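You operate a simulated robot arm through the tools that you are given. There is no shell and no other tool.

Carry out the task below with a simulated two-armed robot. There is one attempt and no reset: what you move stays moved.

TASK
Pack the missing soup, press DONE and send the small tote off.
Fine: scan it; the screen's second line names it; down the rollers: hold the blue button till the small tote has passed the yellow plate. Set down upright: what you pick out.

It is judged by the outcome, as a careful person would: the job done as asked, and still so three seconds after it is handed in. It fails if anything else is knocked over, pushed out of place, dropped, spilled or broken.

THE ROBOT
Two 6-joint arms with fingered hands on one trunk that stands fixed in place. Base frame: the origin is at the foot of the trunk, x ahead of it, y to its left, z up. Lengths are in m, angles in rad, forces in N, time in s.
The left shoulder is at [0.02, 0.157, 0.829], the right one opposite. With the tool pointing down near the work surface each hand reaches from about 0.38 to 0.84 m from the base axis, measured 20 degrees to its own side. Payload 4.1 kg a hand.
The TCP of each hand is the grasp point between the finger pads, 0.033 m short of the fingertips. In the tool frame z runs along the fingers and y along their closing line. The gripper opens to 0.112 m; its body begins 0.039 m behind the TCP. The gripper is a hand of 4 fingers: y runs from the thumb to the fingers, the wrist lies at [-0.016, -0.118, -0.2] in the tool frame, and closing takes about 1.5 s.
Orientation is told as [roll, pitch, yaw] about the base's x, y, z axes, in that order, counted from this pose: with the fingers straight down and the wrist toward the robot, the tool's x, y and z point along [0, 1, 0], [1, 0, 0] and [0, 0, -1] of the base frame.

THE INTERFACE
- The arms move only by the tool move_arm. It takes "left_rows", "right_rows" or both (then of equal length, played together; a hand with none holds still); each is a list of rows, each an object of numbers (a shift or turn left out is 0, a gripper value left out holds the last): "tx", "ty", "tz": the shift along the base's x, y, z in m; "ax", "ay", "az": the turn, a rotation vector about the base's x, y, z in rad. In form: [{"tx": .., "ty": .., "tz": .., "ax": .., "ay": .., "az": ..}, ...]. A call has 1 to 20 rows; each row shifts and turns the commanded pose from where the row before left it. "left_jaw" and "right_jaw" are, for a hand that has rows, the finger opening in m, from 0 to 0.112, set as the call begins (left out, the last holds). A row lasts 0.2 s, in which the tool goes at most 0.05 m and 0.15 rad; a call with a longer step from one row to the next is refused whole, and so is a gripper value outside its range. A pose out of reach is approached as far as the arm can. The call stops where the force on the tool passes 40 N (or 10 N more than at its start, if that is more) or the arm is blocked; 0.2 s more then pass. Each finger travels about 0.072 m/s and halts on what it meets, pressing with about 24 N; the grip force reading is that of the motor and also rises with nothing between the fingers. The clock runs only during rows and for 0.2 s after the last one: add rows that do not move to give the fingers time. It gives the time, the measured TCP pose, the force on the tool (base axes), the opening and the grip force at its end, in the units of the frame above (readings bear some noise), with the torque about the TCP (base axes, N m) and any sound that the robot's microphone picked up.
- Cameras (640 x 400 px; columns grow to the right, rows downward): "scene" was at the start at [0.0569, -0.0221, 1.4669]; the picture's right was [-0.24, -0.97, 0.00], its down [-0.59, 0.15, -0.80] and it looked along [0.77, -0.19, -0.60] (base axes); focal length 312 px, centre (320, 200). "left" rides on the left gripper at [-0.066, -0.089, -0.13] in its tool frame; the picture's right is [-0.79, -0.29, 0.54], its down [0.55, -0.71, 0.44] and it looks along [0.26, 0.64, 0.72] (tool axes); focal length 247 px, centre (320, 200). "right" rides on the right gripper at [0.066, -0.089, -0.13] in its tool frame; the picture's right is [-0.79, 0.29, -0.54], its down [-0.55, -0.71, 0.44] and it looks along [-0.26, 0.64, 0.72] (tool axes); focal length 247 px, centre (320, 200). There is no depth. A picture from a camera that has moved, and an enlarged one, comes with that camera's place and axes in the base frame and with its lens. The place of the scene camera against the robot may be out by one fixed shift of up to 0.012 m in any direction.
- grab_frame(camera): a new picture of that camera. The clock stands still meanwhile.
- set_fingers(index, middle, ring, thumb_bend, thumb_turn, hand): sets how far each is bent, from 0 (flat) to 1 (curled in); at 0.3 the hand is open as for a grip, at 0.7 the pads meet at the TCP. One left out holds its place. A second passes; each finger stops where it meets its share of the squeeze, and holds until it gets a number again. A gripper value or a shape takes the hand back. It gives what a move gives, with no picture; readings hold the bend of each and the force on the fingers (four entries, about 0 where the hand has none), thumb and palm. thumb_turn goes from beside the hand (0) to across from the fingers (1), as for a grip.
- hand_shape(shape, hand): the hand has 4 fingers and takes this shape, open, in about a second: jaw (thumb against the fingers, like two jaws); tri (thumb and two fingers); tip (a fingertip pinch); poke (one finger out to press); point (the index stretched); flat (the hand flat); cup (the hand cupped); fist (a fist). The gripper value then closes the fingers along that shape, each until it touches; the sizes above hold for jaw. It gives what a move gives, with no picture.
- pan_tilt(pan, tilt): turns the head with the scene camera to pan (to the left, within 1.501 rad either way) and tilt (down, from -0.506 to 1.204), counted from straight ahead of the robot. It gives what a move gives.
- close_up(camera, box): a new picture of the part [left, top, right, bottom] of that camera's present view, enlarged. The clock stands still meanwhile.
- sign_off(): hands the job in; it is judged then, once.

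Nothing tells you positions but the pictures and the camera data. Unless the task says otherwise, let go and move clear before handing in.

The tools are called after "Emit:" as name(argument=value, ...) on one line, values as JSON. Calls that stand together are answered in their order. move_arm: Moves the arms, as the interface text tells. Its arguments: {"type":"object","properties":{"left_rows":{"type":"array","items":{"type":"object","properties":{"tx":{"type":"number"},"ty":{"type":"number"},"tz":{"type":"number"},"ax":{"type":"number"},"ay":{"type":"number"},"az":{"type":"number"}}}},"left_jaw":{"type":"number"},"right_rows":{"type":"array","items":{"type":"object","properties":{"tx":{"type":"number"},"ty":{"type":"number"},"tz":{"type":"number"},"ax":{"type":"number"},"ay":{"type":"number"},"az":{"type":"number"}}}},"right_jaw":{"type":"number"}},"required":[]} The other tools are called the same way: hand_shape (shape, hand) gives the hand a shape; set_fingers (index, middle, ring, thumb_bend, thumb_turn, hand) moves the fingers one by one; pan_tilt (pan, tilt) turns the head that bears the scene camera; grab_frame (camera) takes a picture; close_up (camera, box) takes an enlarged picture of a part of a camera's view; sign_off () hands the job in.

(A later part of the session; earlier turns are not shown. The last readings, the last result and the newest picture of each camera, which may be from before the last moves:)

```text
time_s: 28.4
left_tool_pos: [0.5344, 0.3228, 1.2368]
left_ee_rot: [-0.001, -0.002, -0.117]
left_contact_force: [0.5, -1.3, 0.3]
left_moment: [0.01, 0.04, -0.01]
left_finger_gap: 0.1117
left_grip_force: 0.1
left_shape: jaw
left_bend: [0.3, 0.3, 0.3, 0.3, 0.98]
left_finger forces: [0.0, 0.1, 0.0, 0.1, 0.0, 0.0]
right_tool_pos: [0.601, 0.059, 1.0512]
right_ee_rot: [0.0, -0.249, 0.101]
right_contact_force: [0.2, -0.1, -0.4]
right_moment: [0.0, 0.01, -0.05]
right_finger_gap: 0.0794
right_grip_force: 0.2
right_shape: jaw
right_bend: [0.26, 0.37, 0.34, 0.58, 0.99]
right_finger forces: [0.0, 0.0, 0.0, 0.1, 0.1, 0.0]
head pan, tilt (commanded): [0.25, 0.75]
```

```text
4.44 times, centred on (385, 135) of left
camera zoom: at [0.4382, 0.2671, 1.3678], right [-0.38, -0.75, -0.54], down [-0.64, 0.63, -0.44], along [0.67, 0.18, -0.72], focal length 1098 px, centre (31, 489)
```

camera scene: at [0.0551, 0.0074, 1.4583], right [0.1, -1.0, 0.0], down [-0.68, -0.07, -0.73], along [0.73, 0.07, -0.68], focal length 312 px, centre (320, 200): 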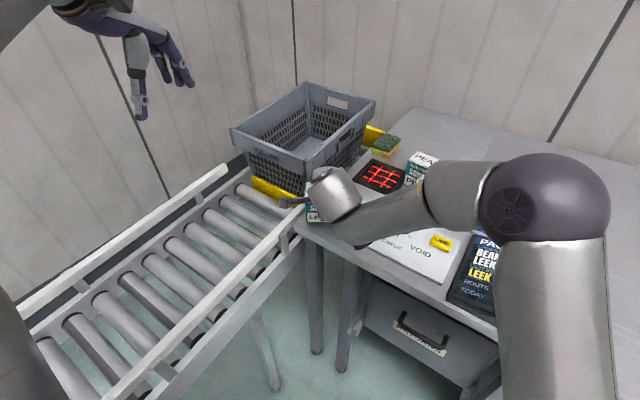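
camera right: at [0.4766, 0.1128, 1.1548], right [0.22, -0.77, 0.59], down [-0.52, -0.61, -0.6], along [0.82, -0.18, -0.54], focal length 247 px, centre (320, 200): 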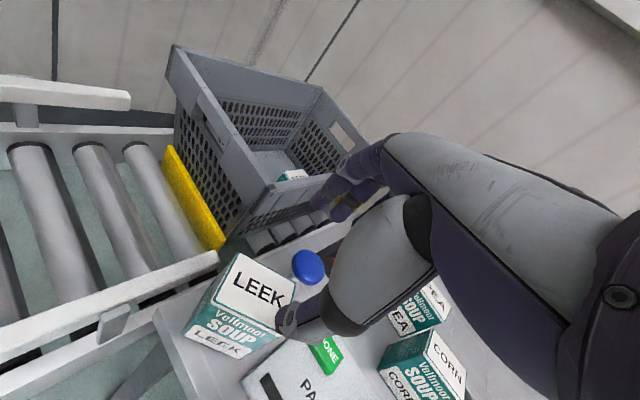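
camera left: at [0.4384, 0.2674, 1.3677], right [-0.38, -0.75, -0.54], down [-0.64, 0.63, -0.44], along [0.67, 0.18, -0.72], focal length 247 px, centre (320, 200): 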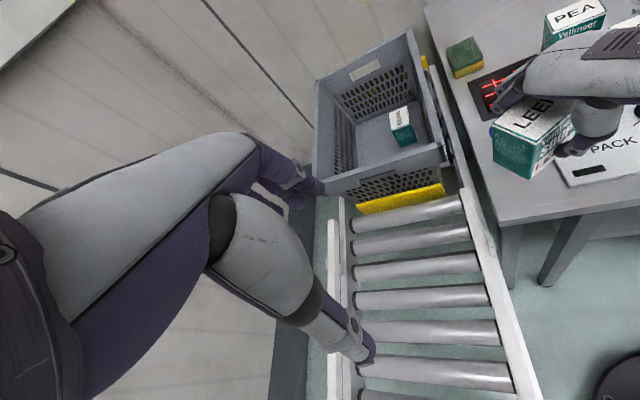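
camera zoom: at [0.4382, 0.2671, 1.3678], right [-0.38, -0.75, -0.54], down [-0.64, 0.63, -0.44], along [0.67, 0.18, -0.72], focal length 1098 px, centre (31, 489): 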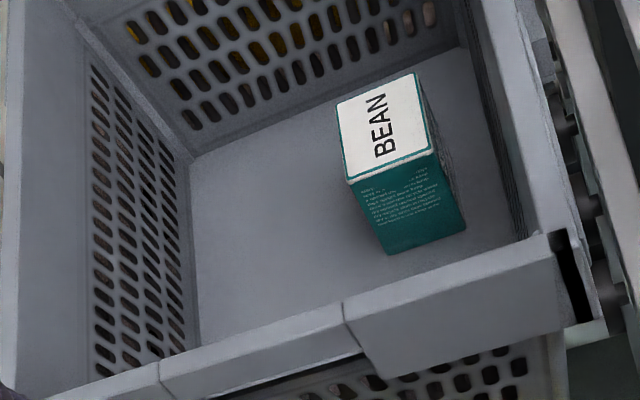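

Refined: tote near-right rim corner (0.741, 0.116), rim z≈0.950, inside floor z≈0.735, bean's near face about 0.2 m inside. Now I withdraw the right hand to the right side, well clear.

Emit:
move_arm(right_rows=[{"tx": -0.01, "ty": -0.035, "tz": 0.02}, {"tx": -0.0125, "ty": -0.04, "tz": 0.015}, {"tx": -0.0125, "ty": -0.04, "tz": 0.0125, "ax": -0.0125, "ay": 0.1245}, {"tx": -0.0125, "ty": -0.04, "tz": 0.0125, "ax": -0.0125, "ay": 0.1245}, {"tx": -0.0125, "ty": -0.04, "tz": 0.0125, "az": -0.1}, {"tx": -0.0125, "ty": -0.04, "tz": 0.0125, "az": -0.1}, {"tx": -0.0125, "ty": -0.04, "tz": 0.0125}])

Emit:
grab_frame(camera="scene")

Emit:
close_up(camera="left", box=[440, 60, 640, 260])

```text
time_s: 30.0
left_tool_pos: [0.5352, 0.3225, 1.237]
left_ee_rot: [-0.003, -0.003, -0.117]
left_contact_force: [0.2, 0.4, -0.3]
left_moment: [-0.04, 0.01, -0.03]
left_finger_gap: 0.1115
left_grip_force: 0.1
left_shape: jaw
left_bend: [0.3, 0.3, 0.3, 0.3, 0.98]
left_finger forces: [0.0, 0.1, 0.1, 0.1, 0.1, 0.1]
right_tool_pos: [0.5179, -0.2176, 1.1455]
right_ee_rot: [-0.002, 0.003, -0.1]
right_contact_force: [0.3, 0.3, 0.1]
right_moment: [0.0, 0.03, 0.04]
right_finger_gap: 0.0797
right_grip_force: 0.0
right_shape: jaw
right_bend: [0.26, 0.36, 0.34, 0.58, 0.99]
right_finger forces: [0.0, 0.0, 0.1, 0.0, 0.1, 0.0]
head pan, tilt (commanded): [0.25, 0.75]
```

```text
taken
camera scene: at [0.0533, 0.02, 1.4582], right [0.25, -0.97, 0.0], down [-0.66, -0.17, -0.73], along [0.71, 0.18, -0.68], focal length 312 px, centre (320, 200)
```

scene: 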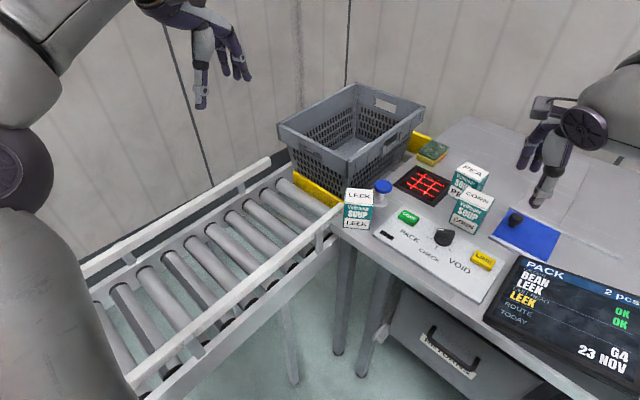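

```text
2.00 times, centred on (540, 160) of left
camera zoom: at [0.4383, 0.2675, 1.3677], right [-0.38, -0.75, -0.54], down [-0.64, 0.63, -0.44], along [0.67, 0.18, -0.72], focal length 494 px, centre (-120, 280)
```

zoom: 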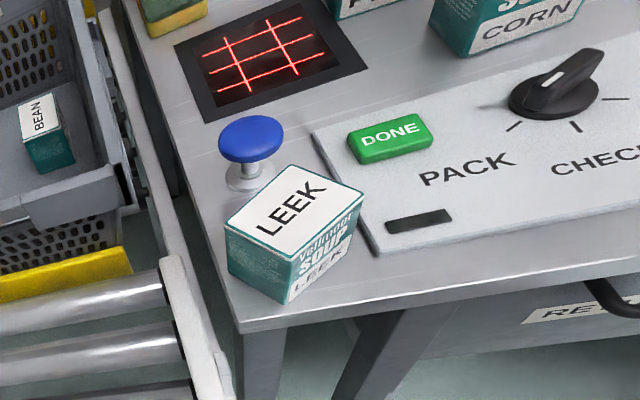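

Leek is standing clear at (0.604, 0.066). I'll bring the left hand above it, turned to match the box (yaw ≈0.075) with a slight forward tilt of 0.18 and the jaw at 0.085.

Emit:
move_arm(left_rows=[{"tx": 0.0093, "ty": -0.0368, "tz": -0.02}, {"tx": 0.0093, "ty": -0.0368, "tz": -0.02}, {"tx": 0.0093, "ty": -0.0368, "tz": -0.02, "az": 0.096}, {"tx": 0.0093, "ty": -0.0368, "tz": -0.02, "az": 0.096}, {"tx": 0.0093, "ty": -0.0368, "tz": -0.02, "ax": 0.0068, "ay": -0.0898}, {"tx": 0.0093, "ty": -0.0368, "tz": -0.02, "ax": 0.0068, "ay": -0.0898}, {"tx": 0.0092, "ty": -0.0367, "tz": -0.02}], left_jaw=0.085)

Emit:
grab_frame(camera="left")

Emit:
grab_frame(camera="scene")

Emit:
grab_frame(camera="right")

```text
time_s: 31.6
left_tool_pos: [0.6001, 0.063, 1.0953]
left_ee_rot: [0.001, -0.184, 0.073]
left_contact_force: [-0.1, 0.7, 0.9]
left_moment: [-0.04, 0.0, -0.01]
left_finger_gap: 0.0851
left_grip_force: 0.2
left_shape: jaw
left_bend: [0.26, 0.35, 0.32, 0.55, 0.99]
left_finger forces: [0.0, 0.0, 0.1, 0.0, 0.0, 0.1]
right_tool_pos: [0.5175, -0.2172, 1.1455]
right_ee_rot: [0.0, 0.0, -0.099]
right_contact_force: [-0.5, -0.2, -0.1]
right_moment: [0.01, -0.01, -0.04]
right_finger_gap: 0.0797
right_grip_force: 0.1
right_shape: jaw
right_bend: [0.26, 0.36, 0.34, 0.58, 0.99]
right_finger forces: [0.0, 0.0, 0.0, 0.1, 0.0, 0.0]
head pan, tilt (commanded): [0.25, 0.75]
```

```text
taken
camera left: at [0.4933, -0.0107, 1.2081], right [-0.13, -0.8, -0.58], down [-0.66, 0.51, -0.56], along [0.74, 0.31, -0.59], focal length 247 px, centre (320, 200)
```

left: 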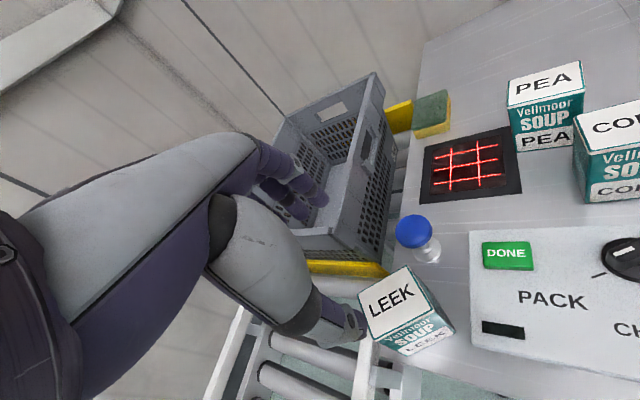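

```text
taken
camera scene: at [0.0528, 0.02, 1.4583], right [0.25, -0.97, 0.0], down [-0.66, -0.17, -0.73], along [0.71, 0.18, -0.68], focal length 312 px, centre (320, 200)
```

scene: 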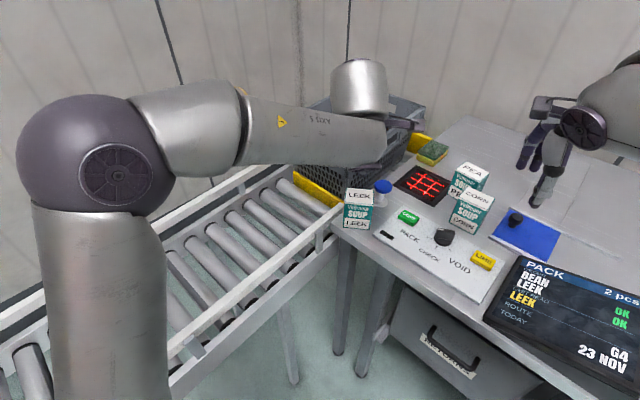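

```text
taken
camera right: at [0.4354, -0.1436, 1.276], right [0.21, -0.82, 0.54], down [-0.76, -0.48, -0.43], along [0.61, -0.32, -0.72], focal length 247 px, centre (320, 200)
```

right: 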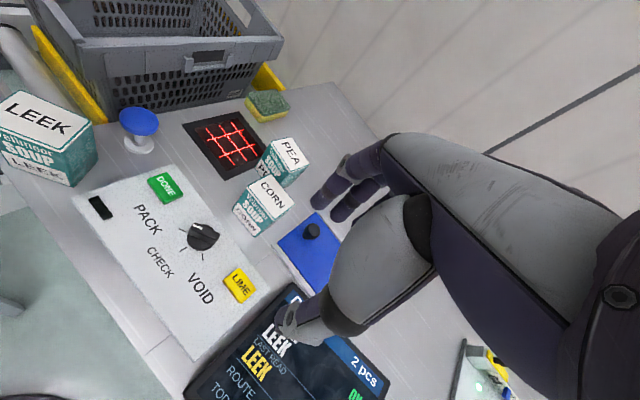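

The left hand is above leek at z≈1.095. I'll zoom in from this close view to fix leek's exact pose before descending.

Emit:
close_up(camera="left", box=[300, 200, 480, 380])

Emit:
close_up(camera="right", box=[0, 60, 200, 220])

```text
2.22 times, centred on (390, 290) of left
camera zoom: at [0.4933, -0.0107, 1.2081], right [-0.13, -0.8, -0.58], down [-0.66, 0.51, -0.56], along [0.74, 0.31, -0.59], focal length 549 px, centre (164, 0)
```

zoom: 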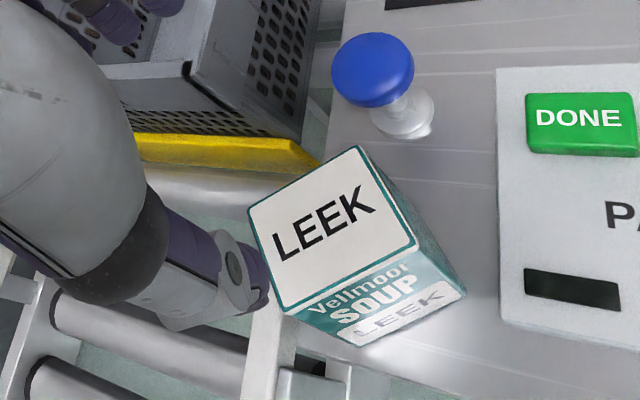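

```text
2.50 times, centred on (100, 140) of right
camera zoom: at [0.4354, -0.1436, 1.276], right [0.21, -0.82, 0.54], down [-0.76, -0.48, -0.43], along [0.61, -0.32, -0.72], focal length 617 px, centre (870, 350)
```

zoom: 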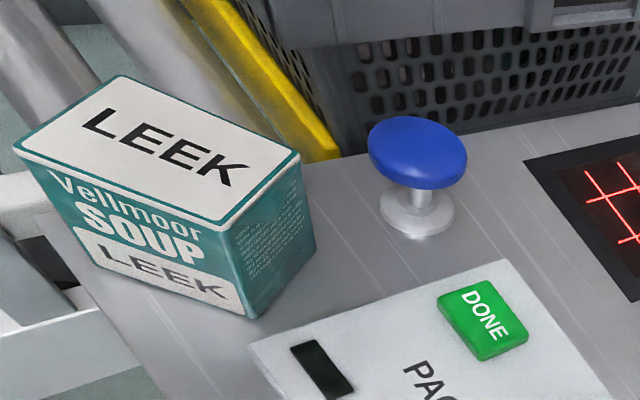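

Leek's pose from both cameras agrees: centre (0.607, 0.065), yaw 0.122. I'll correct the yaw and centre, then descend so the fingertips take the top ~3 cm of the box.

Emit:
move_arm(left_rows=[{"tx": 0.003, "ty": 0.0015, "tz": -0.03, "az": 0.049}, {"tz": -0.035}, {"tz": -0.035}, {"tz": -0.025}, {"tz": -0.021}])

Emit:
grab_frame(camera="left")

Emit:
close_up(camera="right", box=[0, 40, 200, 220])

Emit:
close_up(camera="scene", box=[280, 120, 460, 260])

```text
time_s: 32.8
left_tool_pos: [0.6002, 0.0654, 0.9514]
left_ee_rot: [-0.003, -0.181, 0.126]
left_contact_force: [-0.5, -1.0, -0.5]
left_moment: [-0.05, 0.01, 0.0]
left_finger_gap: 0.0852
left_grip_force: 0.0
left_shape: jaw
left_bend: [0.26, 0.35, 0.32, 0.55, 0.99]
left_finger forces: [0.0, 0.0, 0.0, 0.0, 0.0, 0.0]
right_tool_pos: [0.5173, -0.2178, 1.1458]
right_ee_rot: [-0.001, 0.0, -0.099]
right_contact_force: [-1.2, 0.6, 0.0]
right_moment: [-0.03, -0.02, -0.01]
right_finger_gap: 0.0797
right_grip_force: 0.0
right_shape: jaw
right_bend: [0.26, 0.36, 0.34, 0.58, 0.99]
right_finger forces: [0.0, 0.1, 0.0, 0.0, 0.0, 0.0]
head pan, tilt (commanded): [0.25, 0.75]
```

```text
taken
camera left: at [0.4981, -0.0143, 1.0634], right [-0.08, -0.81, -0.58], down [-0.68, 0.47, -0.56], along [0.73, 0.35, -0.59], focal length 247 px, centre (320, 200)
```

left: 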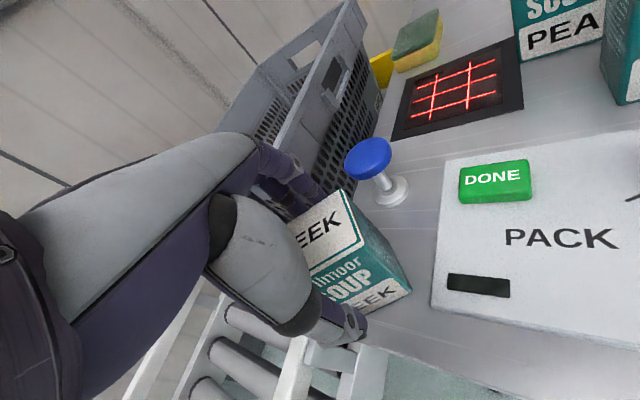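

```text
2.22 times, centred on (100, 130) of right
camera zoom: at [0.4355, -0.144, 1.2759], right [0.21, -0.82, 0.54], down [-0.76, -0.48, -0.43], along [0.61, -0.32, -0.72], focal length 549 px, centre (809, 356)
```

zoom: 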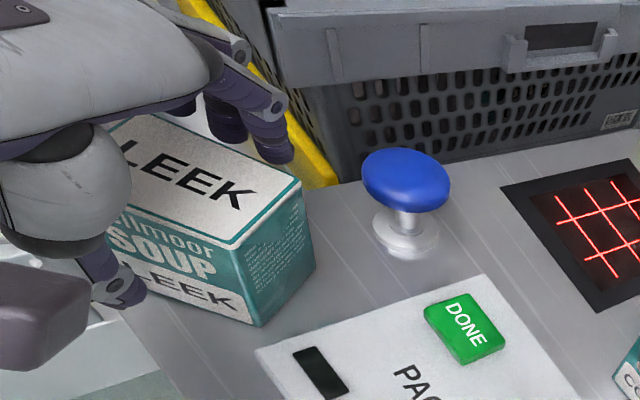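

```text
2.86 times, centred on (370, 190) of scene
camera zoom: at [0.0529, 0.0196, 1.4583], right [0.25, -0.97, 0.0], down [-0.66, -0.17, -0.73], along [0.71, 0.18, -0.68], focal length 891 px, centre (177, 229)
```

zoom: 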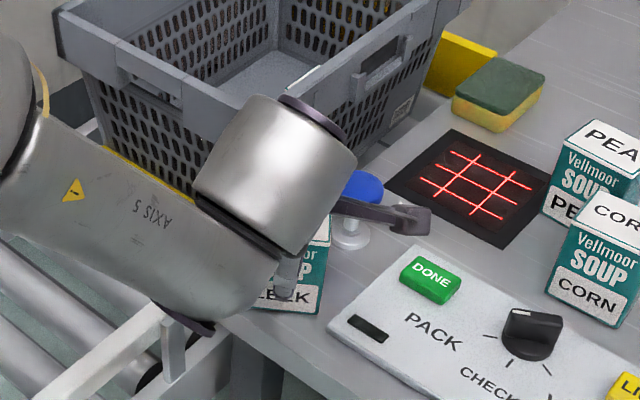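

The left hand straddles leek's upper part with no contact yet. Closing the left hand on it.

Emit:
move_arm(left_rows=[{"tx": 0.002, "tz": -0.001}, {}, {}, {}, {}, {}], left_jaw=0.03)

Emit:
grab_frame(camera="left")

Emit:
close_up(camera="right", box=[0, 40, 200, 220])

```text
time_s: 34.2
left_tool_pos: [0.6021, 0.0653, 0.9507]
left_ee_rot: [0.001, -0.183, 0.124]
left_contact_force: [-1.3, 0.0, -0.2]
left_moment: [0.01, 0.09, 0.0]
left_finger_gap: 0.0504
left_grip_force: 23.9
left_shape: jaw
left_bend: [0.76, 0.47, 0.43, 0.72, 1.0]
left_finger forces: [12.0, 6.4, 3.0, 0.0, 22.0, 0.1]
right_tool_pos: [0.5183, -0.2185, 1.1459]
right_ee_rot: [-0.002, 0.0, -0.099]
right_contact_force: [0.0, -0.1, 0.4]
right_moment: [-0.02, 0.01, 0.01]
right_finger_gap: 0.0797
right_grip_force: 0.0
right_shape: jaw
right_bend: [0.26, 0.36, 0.34, 0.58, 0.99]
right_finger forces: [0.1, 0.1, 0.0, 0.0, 0.1, 0.0]
head pan, tilt (commanded): [0.25, 0.75]
```

```text
taken
camera left: at [0.5007, -0.0141, 1.0623], right [-0.09, -0.81, -0.58], down [-0.68, 0.47, -0.56], along [0.72, 0.35, -0.59], focal length 247 px, centre (320, 200)
```

left: 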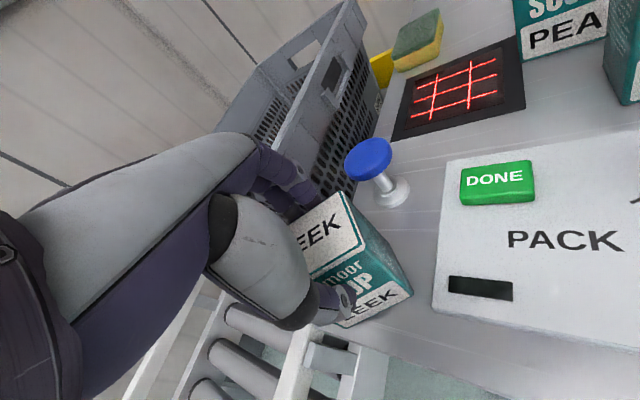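

```text
2.22 times, centred on (100, 130) of right
camera zoom: at [0.4356, -0.144, 1.2759], right [0.21, -0.82, 0.54], down [-0.76, -0.48, -0.43], along [0.61, -0.32, -0.72], focal length 549 px, centre (809, 356)
```

zoom: 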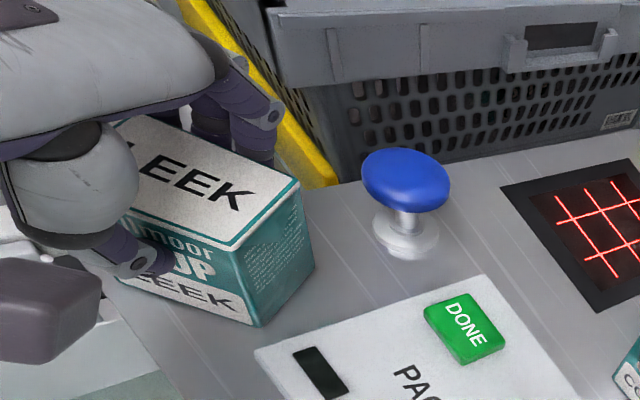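

Leek is gripped by the left hand (gap 0.050 m, 24 N) and hasn't shifted. Lifting it straight up.

Emit:
move_arm(left_rows=[{"tz": 0.01}, {"tz": 0.02}, {"tz": 0.03}, {"tz": 0.03}, {"tz": 0.035}])

Emit:
grab_frame(camera="left")

Emit:
close_up(camera="right", box=[0, 0, 240, 180])

```text
time_s: 35.4
left_tool_pos: [0.6023, 0.0661, 1.0731]
left_ee_rot: [0.0, -0.18, 0.124]
left_contact_force: [0.1, 0.2, -2.7]
left_moment: [0.02, 0.0, -0.03]
left_finger_gap: 0.0503
left_grip_force: 24.2
left_shape: jaw
left_bend: [0.76, 0.47, 0.43, 0.72, 1.0]
left_finger forces: [12.1, 6.3, 2.9, 0.1, 21.3, 0.1]
right_tool_pos: [0.5174, -0.2179, 1.1447]
right_ee_rot: [-0.002, 0.0, -0.099]
right_contact_force: [0.8, -0.1, 0.4]
right_moment: [-0.02, -0.02, -0.03]
right_finger_gap: 0.0797
right_grip_force: 0.1
right_shape: jaw
right_bend: [0.26, 0.36, 0.34, 0.58, 0.99]
right_finger forces: [0.0, 0.0, 0.0, 0.0, 0.0, 0.0]
head pan, tilt (commanded): [0.25, 0.75]
```

```text
taken
camera left: at [0.5018, -0.0143, 1.1859], right [-0.09, -0.81, -0.58], down [-0.68, 0.47, -0.56], along [0.72, 0.35, -0.59], focal length 247 px, centre (320, 200)
```

left: 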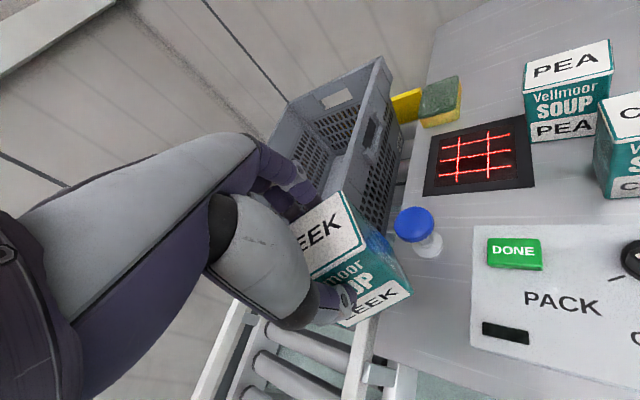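

```text
2.22 times, centred on (120, 90) of right
camera zoom: at [0.4358, -0.1439, 1.2758], right [0.21, -0.82, 0.54], down [-0.76, -0.48, -0.43], along [0.61, -0.32, -0.72], focal length 549 px, centre (764, 444)
```

zoom: 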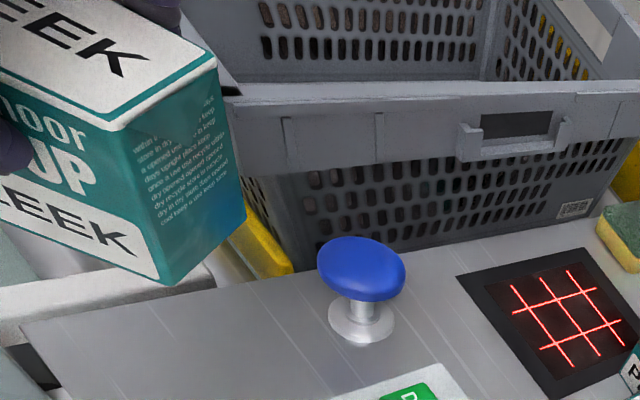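

Leek hangs securely, base at about z=0.98. Next I carry it over the tote's near-right corner, turning the hand to yaw −0.2 and tilting forward to gain reach.

Emit:
move_arm(left_rows=[{"tx": 0.0358, "ty": 0.01, "az": -0.108}, {"tx": 0.0358, "ty": 0.01, "az": -0.108}, {"tx": 0.0358, "ty": 0.01, "az": -0.108}, {"tx": 0.0358, "ty": 0.01, "ax": -0.0278, "ay": -0.1372}, {"tx": 0.0358, "ty": 0.01, "ax": -0.0278, "ay": -0.1372}, {"tx": 0.0358, "ty": 0.01, "ax": -0.0278, "ay": -0.1372}, {"tx": 0.0355, "ty": 0.0102}])

Emit:
grab_frame(camera="left")

Emit:
grab_frame(camera="scene")

Emit:
grab_frame(camera="right")

```text
time_s: 37.0
left_tool_pos: [0.8429, 0.1395, 1.0922]
left_ee_rot: [0.014, -0.632, -0.176]
left_contact_force: [-1.1, -0.5, -2.0]
left_moment: [-0.01, 0.07, -0.03]
left_finger_gap: 0.0499
left_grip_force: 24.0
left_shape: jaw
left_bend: [0.76, 0.47, 0.44, 0.72, 1.0]
left_finger forces: [11.5, 6.0, 3.1, 0.0, 21.9, 0.0]
left hand out of reach, approached as far as the arm can: row 6, 7
right_tool_pos: [0.5189, -0.2178, 1.1452]
right_ee_rot: [-0.003, 0.0, -0.1]
right_contact_force: [0.5, -0.4, 0.5]
right_moment: [0.02, -0.01, 0.01]
right_finger_gap: 0.0796
right_grip_force: 0.0
right_shape: jaw
right_bend: [0.26, 0.36, 0.34, 0.58, 0.99]
right_finger forces: [0.0, 0.0, 0.1, 0.1, 0.1, 0.0]
head pan, tilt (commanded): [0.25, 0.75]
```

```text
taken
camera left: at [0.686, 0.098, 1.1453], right [-0.05, -0.79, -0.61], down [-0.22, 0.61, -0.77], along [0.97, 0.1, -0.2], focal length 247 px, centre (320, 200)
```

left: 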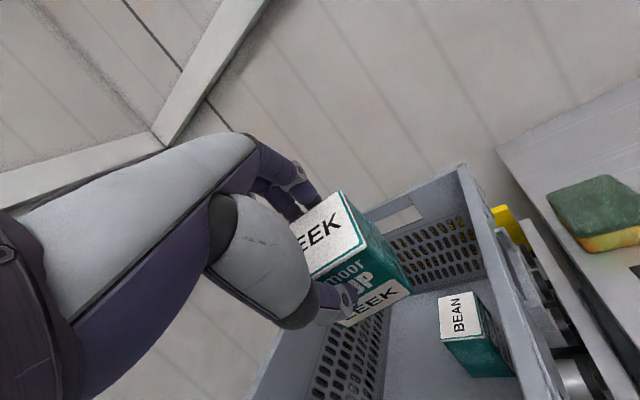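

```text
taken
camera scene: at [0.0532, 0.0196, 1.4582], right [0.25, -0.97, 0.0], down [-0.66, -0.17, -0.73], along [0.71, 0.18, -0.68], focal length 312 px, centre (320, 200)
```

scene: 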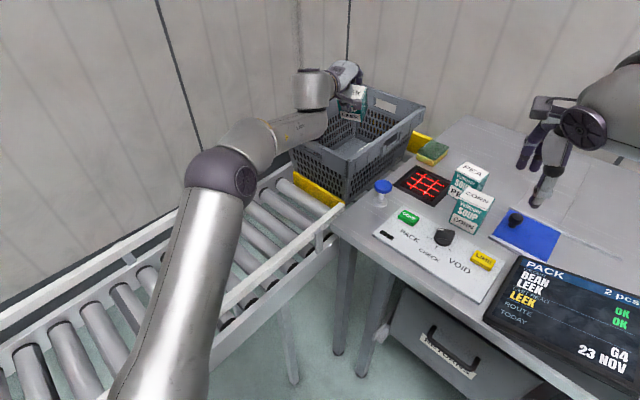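

```text
taken
camera right: at [0.4357, -0.1439, 1.2758], right [0.21, -0.82, 0.54], down [-0.76, -0.48, -0.43], along [0.61, -0.32, -0.72], focal length 247 px, centre (320, 200)
```

right: 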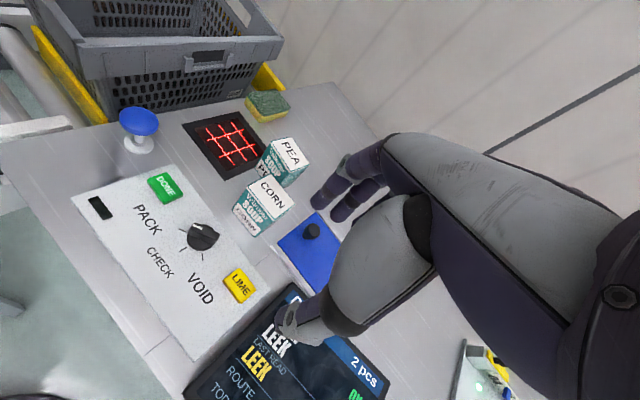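

Leek is above the inside of the tote; the arm was slightly limited in tilt there, so I'll start descending while straightening the tilt in small steps.

Emit:
move_arm(left_rows=[{"tz": -0.025, "ax": 0.0105, "ay": 0.0591}, {"tz": -0.025, "ax": 0.0105, "ay": 0.0591}, {"tz": -0.025, "ax": 0.0105, "ay": 0.0591}])

Emit:
grab_frame(camera="left")

Emit:
close_up(camera="scene", box=[270, 40, 450, 220])

```text
time_s: 37.8
left_tool_pos: [0.8428, 0.138, 1.0429]
left_ee_rot: [0.015, -0.511, -0.176]
left_contact_force: [-0.4, -0.6, -3.0]
left_moment: [0.01, 0.04, 0.01]
left_finger_gap: 0.0499
left_grip_force: 23.4
left_shape: jaw
left_bend: [0.76, 0.47, 0.44, 0.72, 1.0]
left_finger forces: [11.6, 5.8, 3.0, 0.0, 21.5, 0.0]
left hand out of reach, approached as far as the arm can: row 1
right_tool_pos: [0.518, -0.2178, 1.1459]
right_ee_rot: [-0.003, 0.0, -0.1]
right_contact_force: [-0.5, 0.6, 0.1]
right_moment: [0.0, -0.02, -0.02]
right_finger_gap: 0.0798
right_grip_force: 0.1
right_shape: jaw
right_bend: [0.26, 0.36, 0.34, 0.58, 0.99]
right_finger forces: [0.0, 0.1, 0.0, 0.1, 0.1, 0.0]
head pan, tilt (commanded): [0.25, 0.75]
```

```text
taken
camera left: at [0.6929, 0.0953, 1.1128], right [-0.12, -0.78, -0.62], down [-0.31, 0.62, -0.72], along [0.94, 0.1, -0.31], focal length 247 px, centre (320, 200)
```

left: 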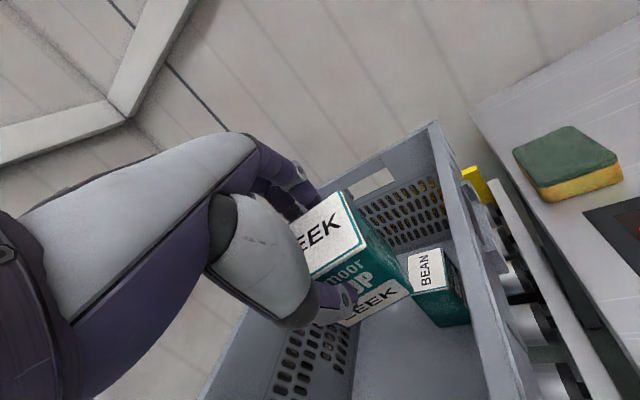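

```text
2.22 times, centred on (360, 130) of scene
camera zoom: at [0.0529, 0.0196, 1.4583], right [0.25, -0.97, 0.0], down [-0.66, -0.17, -0.73], along [0.71, 0.18, -0.68], focal length 693 px, centre (231, 356)
```

zoom: 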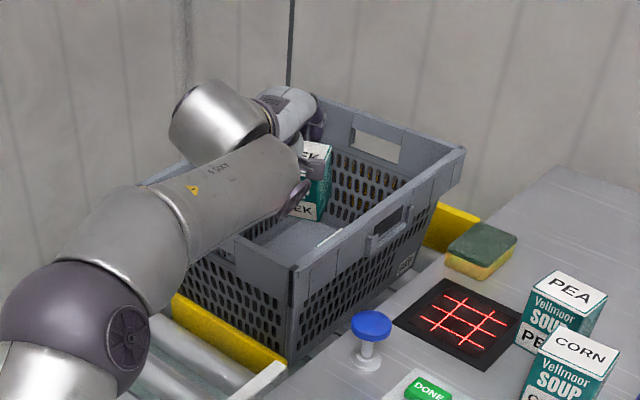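

The descent works; leek is now partly below rim height with clear space around it. Continuing down while straightening the tilt.

Emit:
move_arm(left_rows=[{"tz": -0.03, "ax": 0.0154, "ay": 0.0867}, {"tz": -0.03, "ax": 0.0105, "ay": 0.0591}, {"tx": 0.002, "tz": -0.03, "ax": 0.0088, "ay": 0.0493}, {"tx": 0.002, "tz": -0.025, "ax": 0.0088, "ay": 0.0493}])

Emit:
grab_frame(camera="left")

Emit:
close_up(camera="scene", box=[270, 40, 450, 220])

```text
time_s: 38.8
left_tool_pos: [0.8299, 0.1301, 0.9247]
left_ee_rot: [0.012, -0.264, -0.174]
left_contact_force: [0.2, -0.4, -2.9]
left_moment: [0.02, 0.01, -0.02]
left_finger_gap: 0.0495
left_grip_force: 24.3
left_shape: jaw
left_bend: [0.76, 0.47, 0.44, 0.72, 1.0]
left_finger forces: [11.9, 5.9, 3.1, 0.1, 21.2, 0.0]
left hand out of reach, approached as far as the arm can: row 3, 4
right_tool_pos: [0.5184, -0.2184, 1.145]
right_ee_rot: [-0.002, 0.0, -0.098]
right_contact_force: [0.9, 0.0, -0.7]
right_moment: [-0.01, 0.01, -0.04]
right_finger_gap: 0.0798
right_grip_force: 0.0
right_shape: jaw
right_bend: [0.26, 0.36, 0.34, 0.58, 0.99]
right_finger forces: [0.1, 0.0, 0.0, 0.0, 0.0, 0.0]
head pan, tilt (commanded): [0.25, 0.75]
```

```text
taken
camera left: at [0.7008, 0.0843, 1.0266], right [-0.27, -0.75, -0.6], down [-0.47, 0.65, -0.6], along [0.84, 0.12, -0.53], focal length 247 px, centre (320, 200)
```

left: 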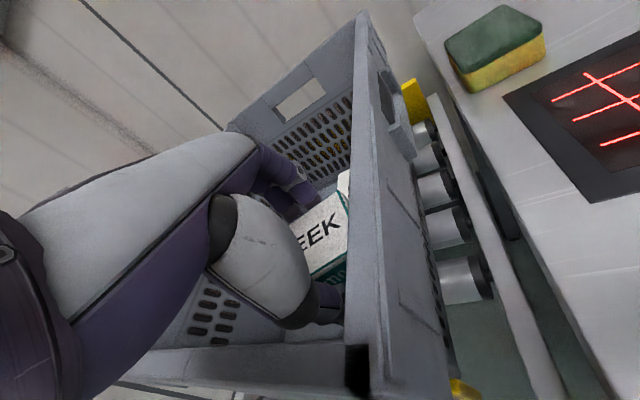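

```text
2.22 times, centred on (360, 130) of scene
camera zoom: at [0.0533, 0.0194, 1.4582], right [0.25, -0.97, 0.0], down [-0.66, -0.17, -0.73], along [0.71, 0.18, -0.68], focal length 693 px, centre (231, 356)
```

zoom: 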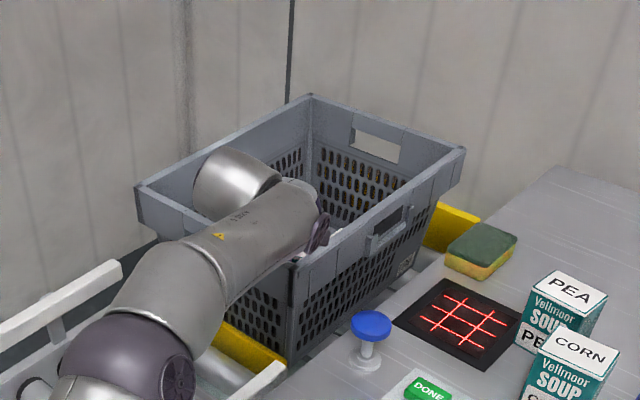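

The arm was held back to (0.830, 0.130), a bit close to the tote's right wall, though nothing is touching. I'll zoom in to see the gaps before shifting left.

Emit:
close_up(camera="left", box=[240, 140, 440, 400])

Emit:
move_arm(left_rows=[{"ty": 0.012}])

Emit:
grab_frame(camera="left")

```text
1.54 times, centred on (340, 270) of left
camera zoom: at [0.7008, 0.0843, 1.0266], right [-0.27, -0.75, -0.6], down [-0.47, 0.65, -0.6], along [0.84, 0.12, -0.53], focal length 380 px, centre (289, 92)
```

zoom: 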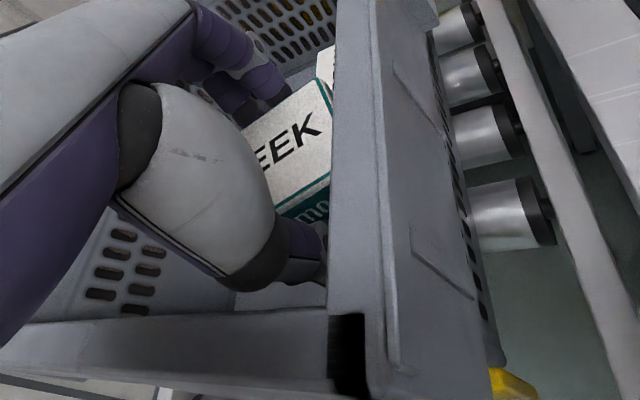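

```text
time_s: 39.2
left_tool_pos: [0.8305, 0.1424, 0.9233]
left_ee_rot: [0.014, -0.264, -0.178]
left_contact_force: [0.5, -0.3, -2.6]
left_moment: [0.01, 0.04, 0.03]
left_finger_gap: 0.0496
left_grip_force: 24.1
left_shape: jaw
left_bend: [0.76, 0.47, 0.44, 0.71, 1.0]
left_finger forces: [12.4, 6.2, 3.2, 0.0, 23.0, 0.0]
right_tool_pos: [0.5187, -0.2172, 1.1466]
right_ee_rot: [-0.001, -0.001, -0.099]
right_contact_force: [0.3, -0.3, 0.2]
right_moment: [0.0, 0.02, 0.0]
right_finger_gap: 0.0801
right_grip_force: 0.1
right_shape: jaw
right_bend: [0.26, 0.36, 0.34, 0.58, 0.99]
right_finger forces: [0.0, 0.0, 0.0, 0.0, 0.0, 0.0]
head pan, tilt (commanded): [0.25, 0.75]
```

```text
taken
camera left: at [0.7008, 0.0967, 1.0262], right [-0.27, -0.75, -0.6], down [-0.47, 0.65, -0.6], along [0.84, 0.12, -0.53], focal length 247 px, centre (320, 200)
```

left: 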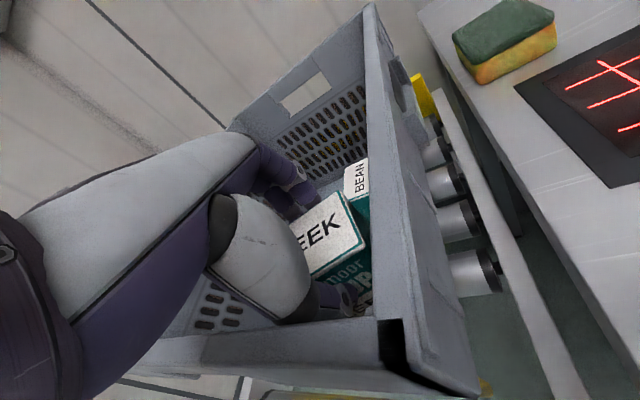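

Shifting left worked and leek is now clear of the right wall. I'll test how much farther in (+x) the arm can go at this height.

Emit:
move_arm(left_rows=[{"tx": 0.008, "ty": 0.004}, {"tx": 0.008, "ty": 0.004}])

Emit:
grab_frame(camera="left")

```text
time_s: 39.8
left_tool_pos: [0.8349, 0.1485, 0.9244]
left_ee_rot: [0.012, -0.263, -0.175]
left_contact_force: [0.2, -1.6, -2.8]
left_moment: [0.0, 0.01, -0.03]
left_finger_gap: 0.0497
left_grip_force: 23.9
left_shape: jaw
left_bend: [0.76, 0.47, 0.44, 0.72, 1.0]
left_finger forces: [12.3, 6.1, 3.1, 0.1, 21.8, 0.0]
left hand out of reach, approached as far as the arm can: row 2
right_tool_pos: [0.5171, -0.2172, 1.1461]
right_ee_rot: [-0.002, -0.001, -0.1]
right_contact_force: [1.7, 0.3, -0.1]
right_moment: [0.02, -0.01, -0.04]
right_finger_gap: 0.0795
right_grip_force: 0.0
right_shape: jaw
right_bend: [0.26, 0.36, 0.34, 0.58, 0.99]
right_finger forces: [0.1, 0.0, 0.0, 0.0, 0.1, 0.0]
head pan, tilt (commanded): [0.25, 0.75]
```

```text
taken
camera left: at [0.7057, 0.1028, 1.0255], right [-0.27, -0.75, -0.6], down [-0.47, 0.65, -0.6], along [0.84, 0.12, -0.53], focal length 247 px, centre (320, 200)
```

left: 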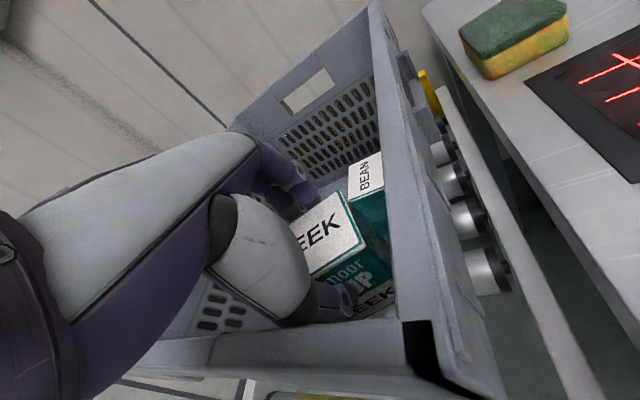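

Emit:
move_arm(left_rows=[{"tz": -0.015}, {"tx": 0.008, "ty": -0.001}, {"tx": 0.008, "ty": -0.001}])

Emit:
close_up(camera="left", box=[200, 140, 480, 400])

Emit:
close_up(camera="scene", box=[270, 40, 450, 220])

```text
time_s: 40.6
left_tool_pos: [0.8364, 0.1443, 0.9077]
left_ee_rot: [0.013, -0.264, -0.177]
left_contact_force: [-0.2, 0.3, -3.1]
left_moment: [-0.01, 0.07, -0.03]
left_finger_gap: 0.0498
left_grip_force: 24.3
left_shape: jaw
left_bend: [0.76, 0.47, 0.44, 0.71, 1.0]
left_finger forces: [12.6, 6.3, 3.2, 0.1, 22.5, 0.0]
left hand out of reach, approached as far as the arm can: row 2, 3
right_tool_pos: [0.518, -0.2164, 1.1461]
right_ee_rot: [-0.001, 0.001, -0.098]
right_contact_force: [-0.3, 0.1, 0.4]
right_moment: [0.01, 0.03, 0.01]
right_finger_gap: 0.08
right_grip_force: 0.0
right_shape: jaw
right_bend: [0.26, 0.36, 0.34, 0.58, 0.99]
right_finger forces: [0.0, 0.0, 0.1, 0.0, 0.0, 0.0]
head pan, tilt (commanded): [0.25, 0.75]
```

```text
1.54 times, centred on (340, 270) of left
camera zoom: at [0.7064, 0.0997, 1.0097], right [-0.27, -0.75, -0.6], down [-0.47, 0.65, -0.6], along [0.84, 0.12, -0.53], focal length 380 px, centre (289, 92)
```

zoom: 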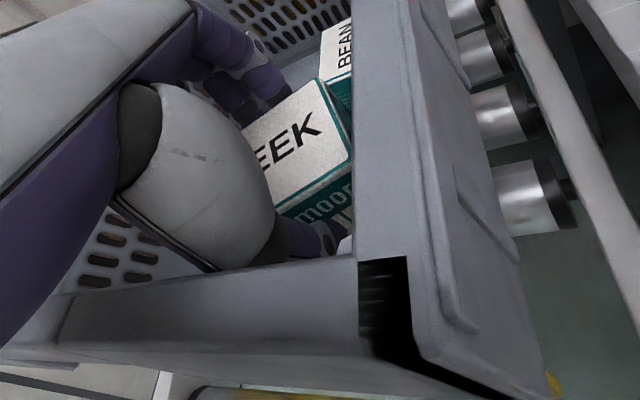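

```text
2.22 times, centred on (360, 130) of scene
camera zoom: at [0.0531, 0.0196, 1.4583], right [0.25, -0.97, 0.0], down [-0.66, -0.17, -0.73], along [0.71, 0.18, -0.68], focal length 693 px, centre (231, 356)
```

zoom: 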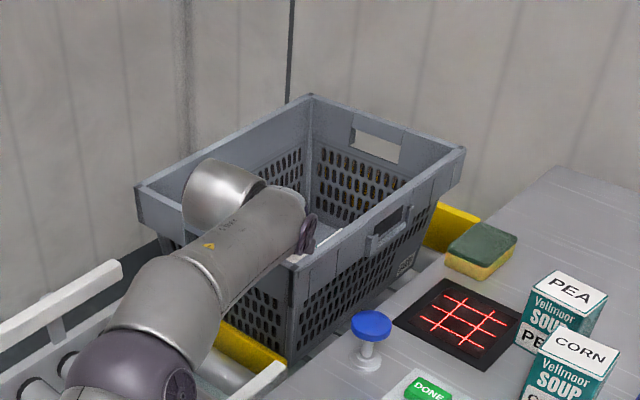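

Leek is inside the tote but the thumb sits right at the near wall's top edge, so I need a few more millimetres of reach. I'll test a slightly larger tilt with more forward motion.

Emit:
move_arm(left_rows=[{"tz": 0.006, "ax": -0.0154, "ay": -0.0867}, {"tx": 0.008, "ty": -0.002}, {"tx": 0.008, "ty": -0.001}])

Emit:
close_up(camera="left", box=[200, 140, 480, 400])

```text
time_s: 41.4
left_tool_pos: [0.8538, 0.1474, 0.9131]
left_ee_rot: [0.014, -0.352, -0.177]
left_contact_force: [-0.1, -0.8, -2.7]
left_moment: [0.01, 0.04, -0.03]
left_finger_gap: 0.0496
left_grip_force: 23.9
left_shape: jaw
left_bend: [0.76, 0.47, 0.44, 0.71, 1.0]
left_finger forces: [12.7, 5.9, 3.0, 0.1, 22.3, 0.0]
left hand out of reach, approached as far as the arm can: row 1
right_tool_pos: [0.5175, -0.2184, 1.1464]
right_ee_rot: [-0.002, 0.0, -0.099]
right_contact_force: [-0.2, 0.4, 0.0]
right_moment: [-0.03, -0.01, -0.02]
right_finger_gap: 0.0794
right_grip_force: 0.2
right_shape: jaw
right_bend: [0.26, 0.36, 0.34, 0.58, 0.99]
right_finger forces: [0.0, 0.1, 0.1, 0.1, 0.1, 0.0]
head pan, tilt (commanded): [0.25, 0.75]
```

```text
1.54 times, centred on (340, 270) of left
camera zoom: at [0.7156, 0.1025, 1.0046], right [-0.22, -0.76, -0.61], down [-0.41, 0.64, -0.65], along [0.89, 0.11, -0.45], focal length 380 px, centre (289, 92)
```

zoom: 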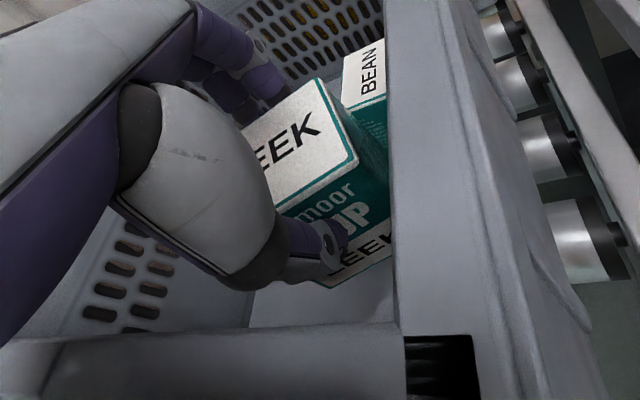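

Much better: with the larger tilt the hand now reaches (0.854, 0.147) and the thumb is well inside the near wall. I'll see if a little more is available while lowering slightly.

Emit:
move_arm(left_rows=[{"tx": 0.006, "ty": -0.003, "tz": -0.006}, {"tx": 0.006, "ty": -0.003, "tz": -0.006}])

Emit:
close_up(camera="left", box=[200, 140, 480, 400])

Emit:
close_up(camera="scene", box=[270, 40, 450, 220])

```text
time_s: 42.0
left_tool_pos: [0.8533, 0.1419, 0.9069]
left_ee_rot: [0.012, -0.352, -0.176]
left_contact_force: [0.3, -0.2, -2.6]
left_moment: [-0.02, 0.04, -0.01]
left_finger_gap: 0.0496
left_grip_force: 23.7
left_shape: jaw
left_bend: [0.76, 0.47, 0.44, 0.71, 1.0]
left_finger forces: [12.7, 5.9, 3.0, 0.0, 22.2, 0.0]
left hand out of reach, approached as far as the arm can: row 1, 2
right_tool_pos: [0.5176, -0.2184, 1.1444]
right_ee_rot: [-0.003, -0.002, -0.099]
right_contact_force: [0.0, 0.1, 0.0]
right_moment: [0.0, 0.04, 0.04]
right_finger_gap: 0.0797
right_grip_force: 0.1
right_shape: jaw
right_bend: [0.26, 0.36, 0.34, 0.58, 0.99]
right_finger forces: [0.0, 0.1, 0.0, 0.0, 0.1, 0.1]
head pan, tilt (commanded): [0.25, 0.75]
```

```text
1.54 times, centred on (340, 270) of left
camera zoom: at [0.7164, 0.0967, 0.998], right [-0.22, -0.76, -0.61], down [-0.41, 0.64, -0.65], along [0.88, 0.11, -0.45], focal length 380 px, centre (289, 92)
```

zoom: 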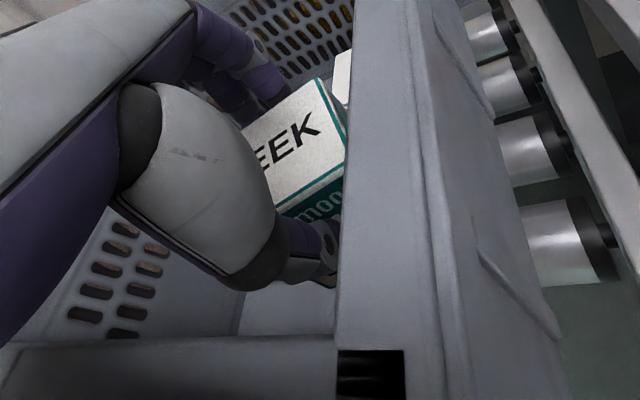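

```text
2.22 times, centred on (360, 130) of scene
camera zoom: at [0.0531, 0.0196, 1.4583], right [0.25, -0.97, 0.0], down [-0.66, -0.17, -0.73], along [0.71, 0.18, -0.68], focal length 693 px, centre (231, 356)
```

zoom: 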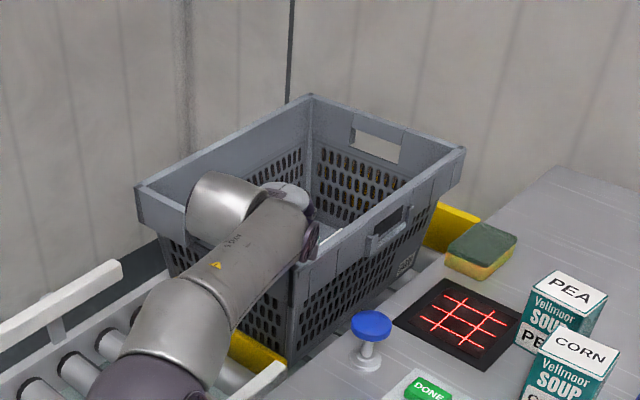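

Now at (0.853, 0.142) with about 1 cm thumb clearance inside the near wall. I'll lower gently in small steps, watching the force for any contact with the rim.

Emit:
move_arm(left_rows=[{"tz": -0.006}, {"tz": -0.006}])

Emit:
close_up(camera="scene", box=[270, 80, 400, 200])

Emit:
close_up(camera="left", box=[60, 140, 480, 400])

```text
time_s: 42.6
left_tool_pos: [0.8539, 0.1408, 0.8955]
left_ee_rot: [0.015, -0.351, -0.176]
left_contact_force: [0.0, -0.1, -2.8]
left_moment: [0.03, 0.07, 0.01]
left_finger_gap: 0.0491
left_grip_force: 24.4
left_shape: jaw
left_bend: [0.76, 0.47, 0.44, 0.71, 1.0]
left_finger forces: [12.7, 6.0, 3.1, 0.0, 22.2, 0.0]
right_tool_pos: [0.5186, -0.2183, 1.146]
right_ee_rot: [-0.001, -0.001, -0.1]
right_contact_force: [0.5, -0.3, 0.0]
right_moment: [0.04, 0.01, 0.0]
right_finger_gap: 0.0799
right_grip_force: 0.1
right_shape: jaw
right_bend: [0.26, 0.36, 0.34, 0.58, 0.99]
right_finger forces: [0.0, 0.0, 0.0, 0.1, 0.0, 0.1]
head pan, tilt (commanded): [0.25, 0.75]
```

```text
3.33 times, centred on (335, 140) of scene
camera zoom: at [0.0531, 0.0196, 1.4583], right [0.25, -0.97, 0.0], down [-0.66, -0.17, -0.73], along [0.71, 0.18, -0.68], focal length 1040 px, centre (270, 400)
```

zoom: 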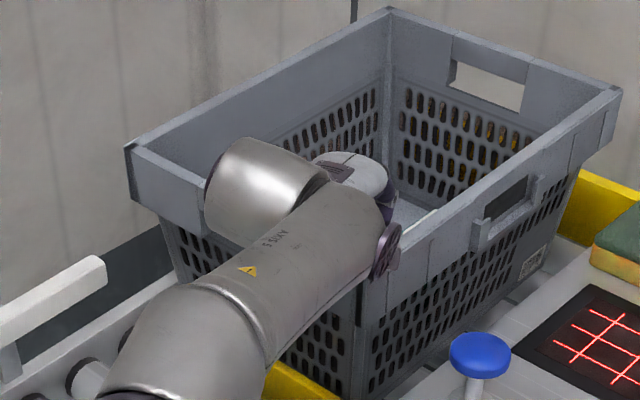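

```text
1.52 times, centred on (270, 270) of left
camera zoom: at [0.7167, 0.0955, 0.986], right [-0.22, -0.76, -0.61], down [-0.41, 0.64, -0.65], along [0.88, 0.11, -0.45], focal length 376 px, centre (396, 93)
```

zoom: 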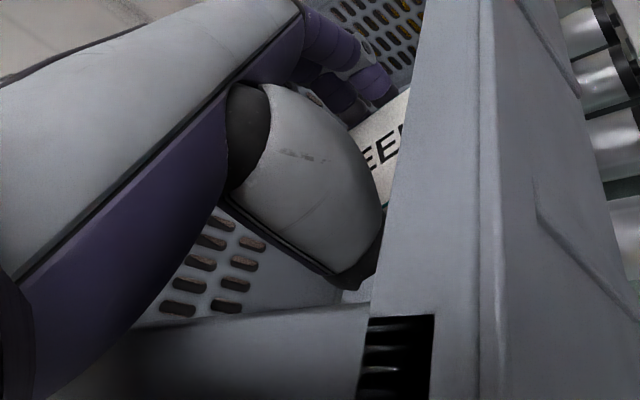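

No contact at z=0.8955; the palm, camera block and box all have clearance. I'll lower another centimetre in small steps while easing the tilt a little.

Emit:
move_arm(left_rows=[{"tz": -0.004}, {"tz": -0.003, "ax": 0.0035, "ay": 0.0197}, {"tz": -0.003, "ax": 0.0035, "ay": 0.0197}])

Emit:
close_up(camera="scene", box=[270, 80, 400, 200])

Emit:
grab_frame(camera="left")

```text
time_s: 43.4
left_tool_pos: [0.8476, 0.1356, 0.8886]
left_ee_rot: [0.013, -0.317, -0.177]
left_contact_force: [0.0, 0.2, 10.1]
left_moment: [0.34, 1.14, -0.06]
left_finger_gap: 0.0494
left_grip_force: 24.4
left_shape: jaw
left_bend: [0.76, 0.47, 0.44, 0.71, 1.0]
left_finger forces: [12.7, 6.0, 3.0, 0.0, 22.1, 0.0]
left hand out of reach, approached as far as the arm can: row 3
right_tool_pos: [0.5183, -0.2169, 1.1461]
right_ee_rot: [0.0, 0.0, -0.1]
right_contact_force: [0.1, 0.7, -0.3]
right_moment: [-0.02, 0.02, 0.01]
right_finger_gap: 0.0797
right_grip_force: 0.2
right_shape: jaw
right_bend: [0.26, 0.36, 0.34, 0.58, 0.99]
right_finger forces: [0.0, 0.1, 0.1, 0.1, 0.0, 0.1]
head pan, tilt (commanded): [0.25, 0.75]
```

```text
3.33 times, centred on (335, 140) of scene
camera zoom: at [0.0527, 0.0195, 1.4583], right [0.25, -0.97, 0.0], down [-0.66, -0.17, -0.73], along [0.71, 0.18, -0.68], focal length 1040 px, centre (270, 400)
```

zoom: 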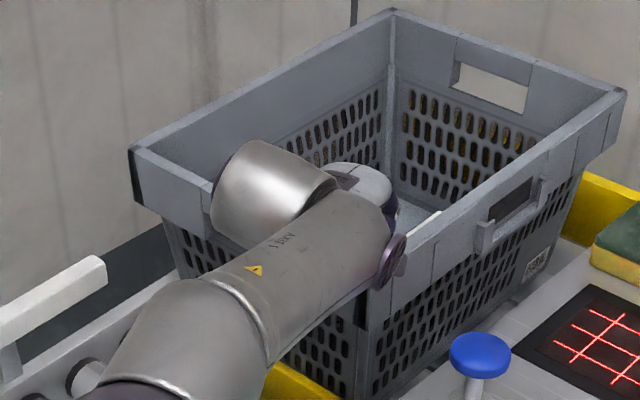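

```text
taken
camera left: at [0.713, 0.0903, 0.9831], right [-0.24, -0.76, -0.61], down [-0.44, 0.65, -0.63], along [0.87, 0.12, -0.48], focal length 247 px, centre (320, 200)
```

left: 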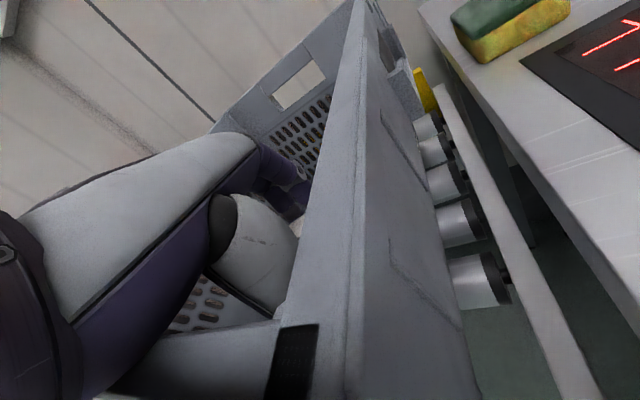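

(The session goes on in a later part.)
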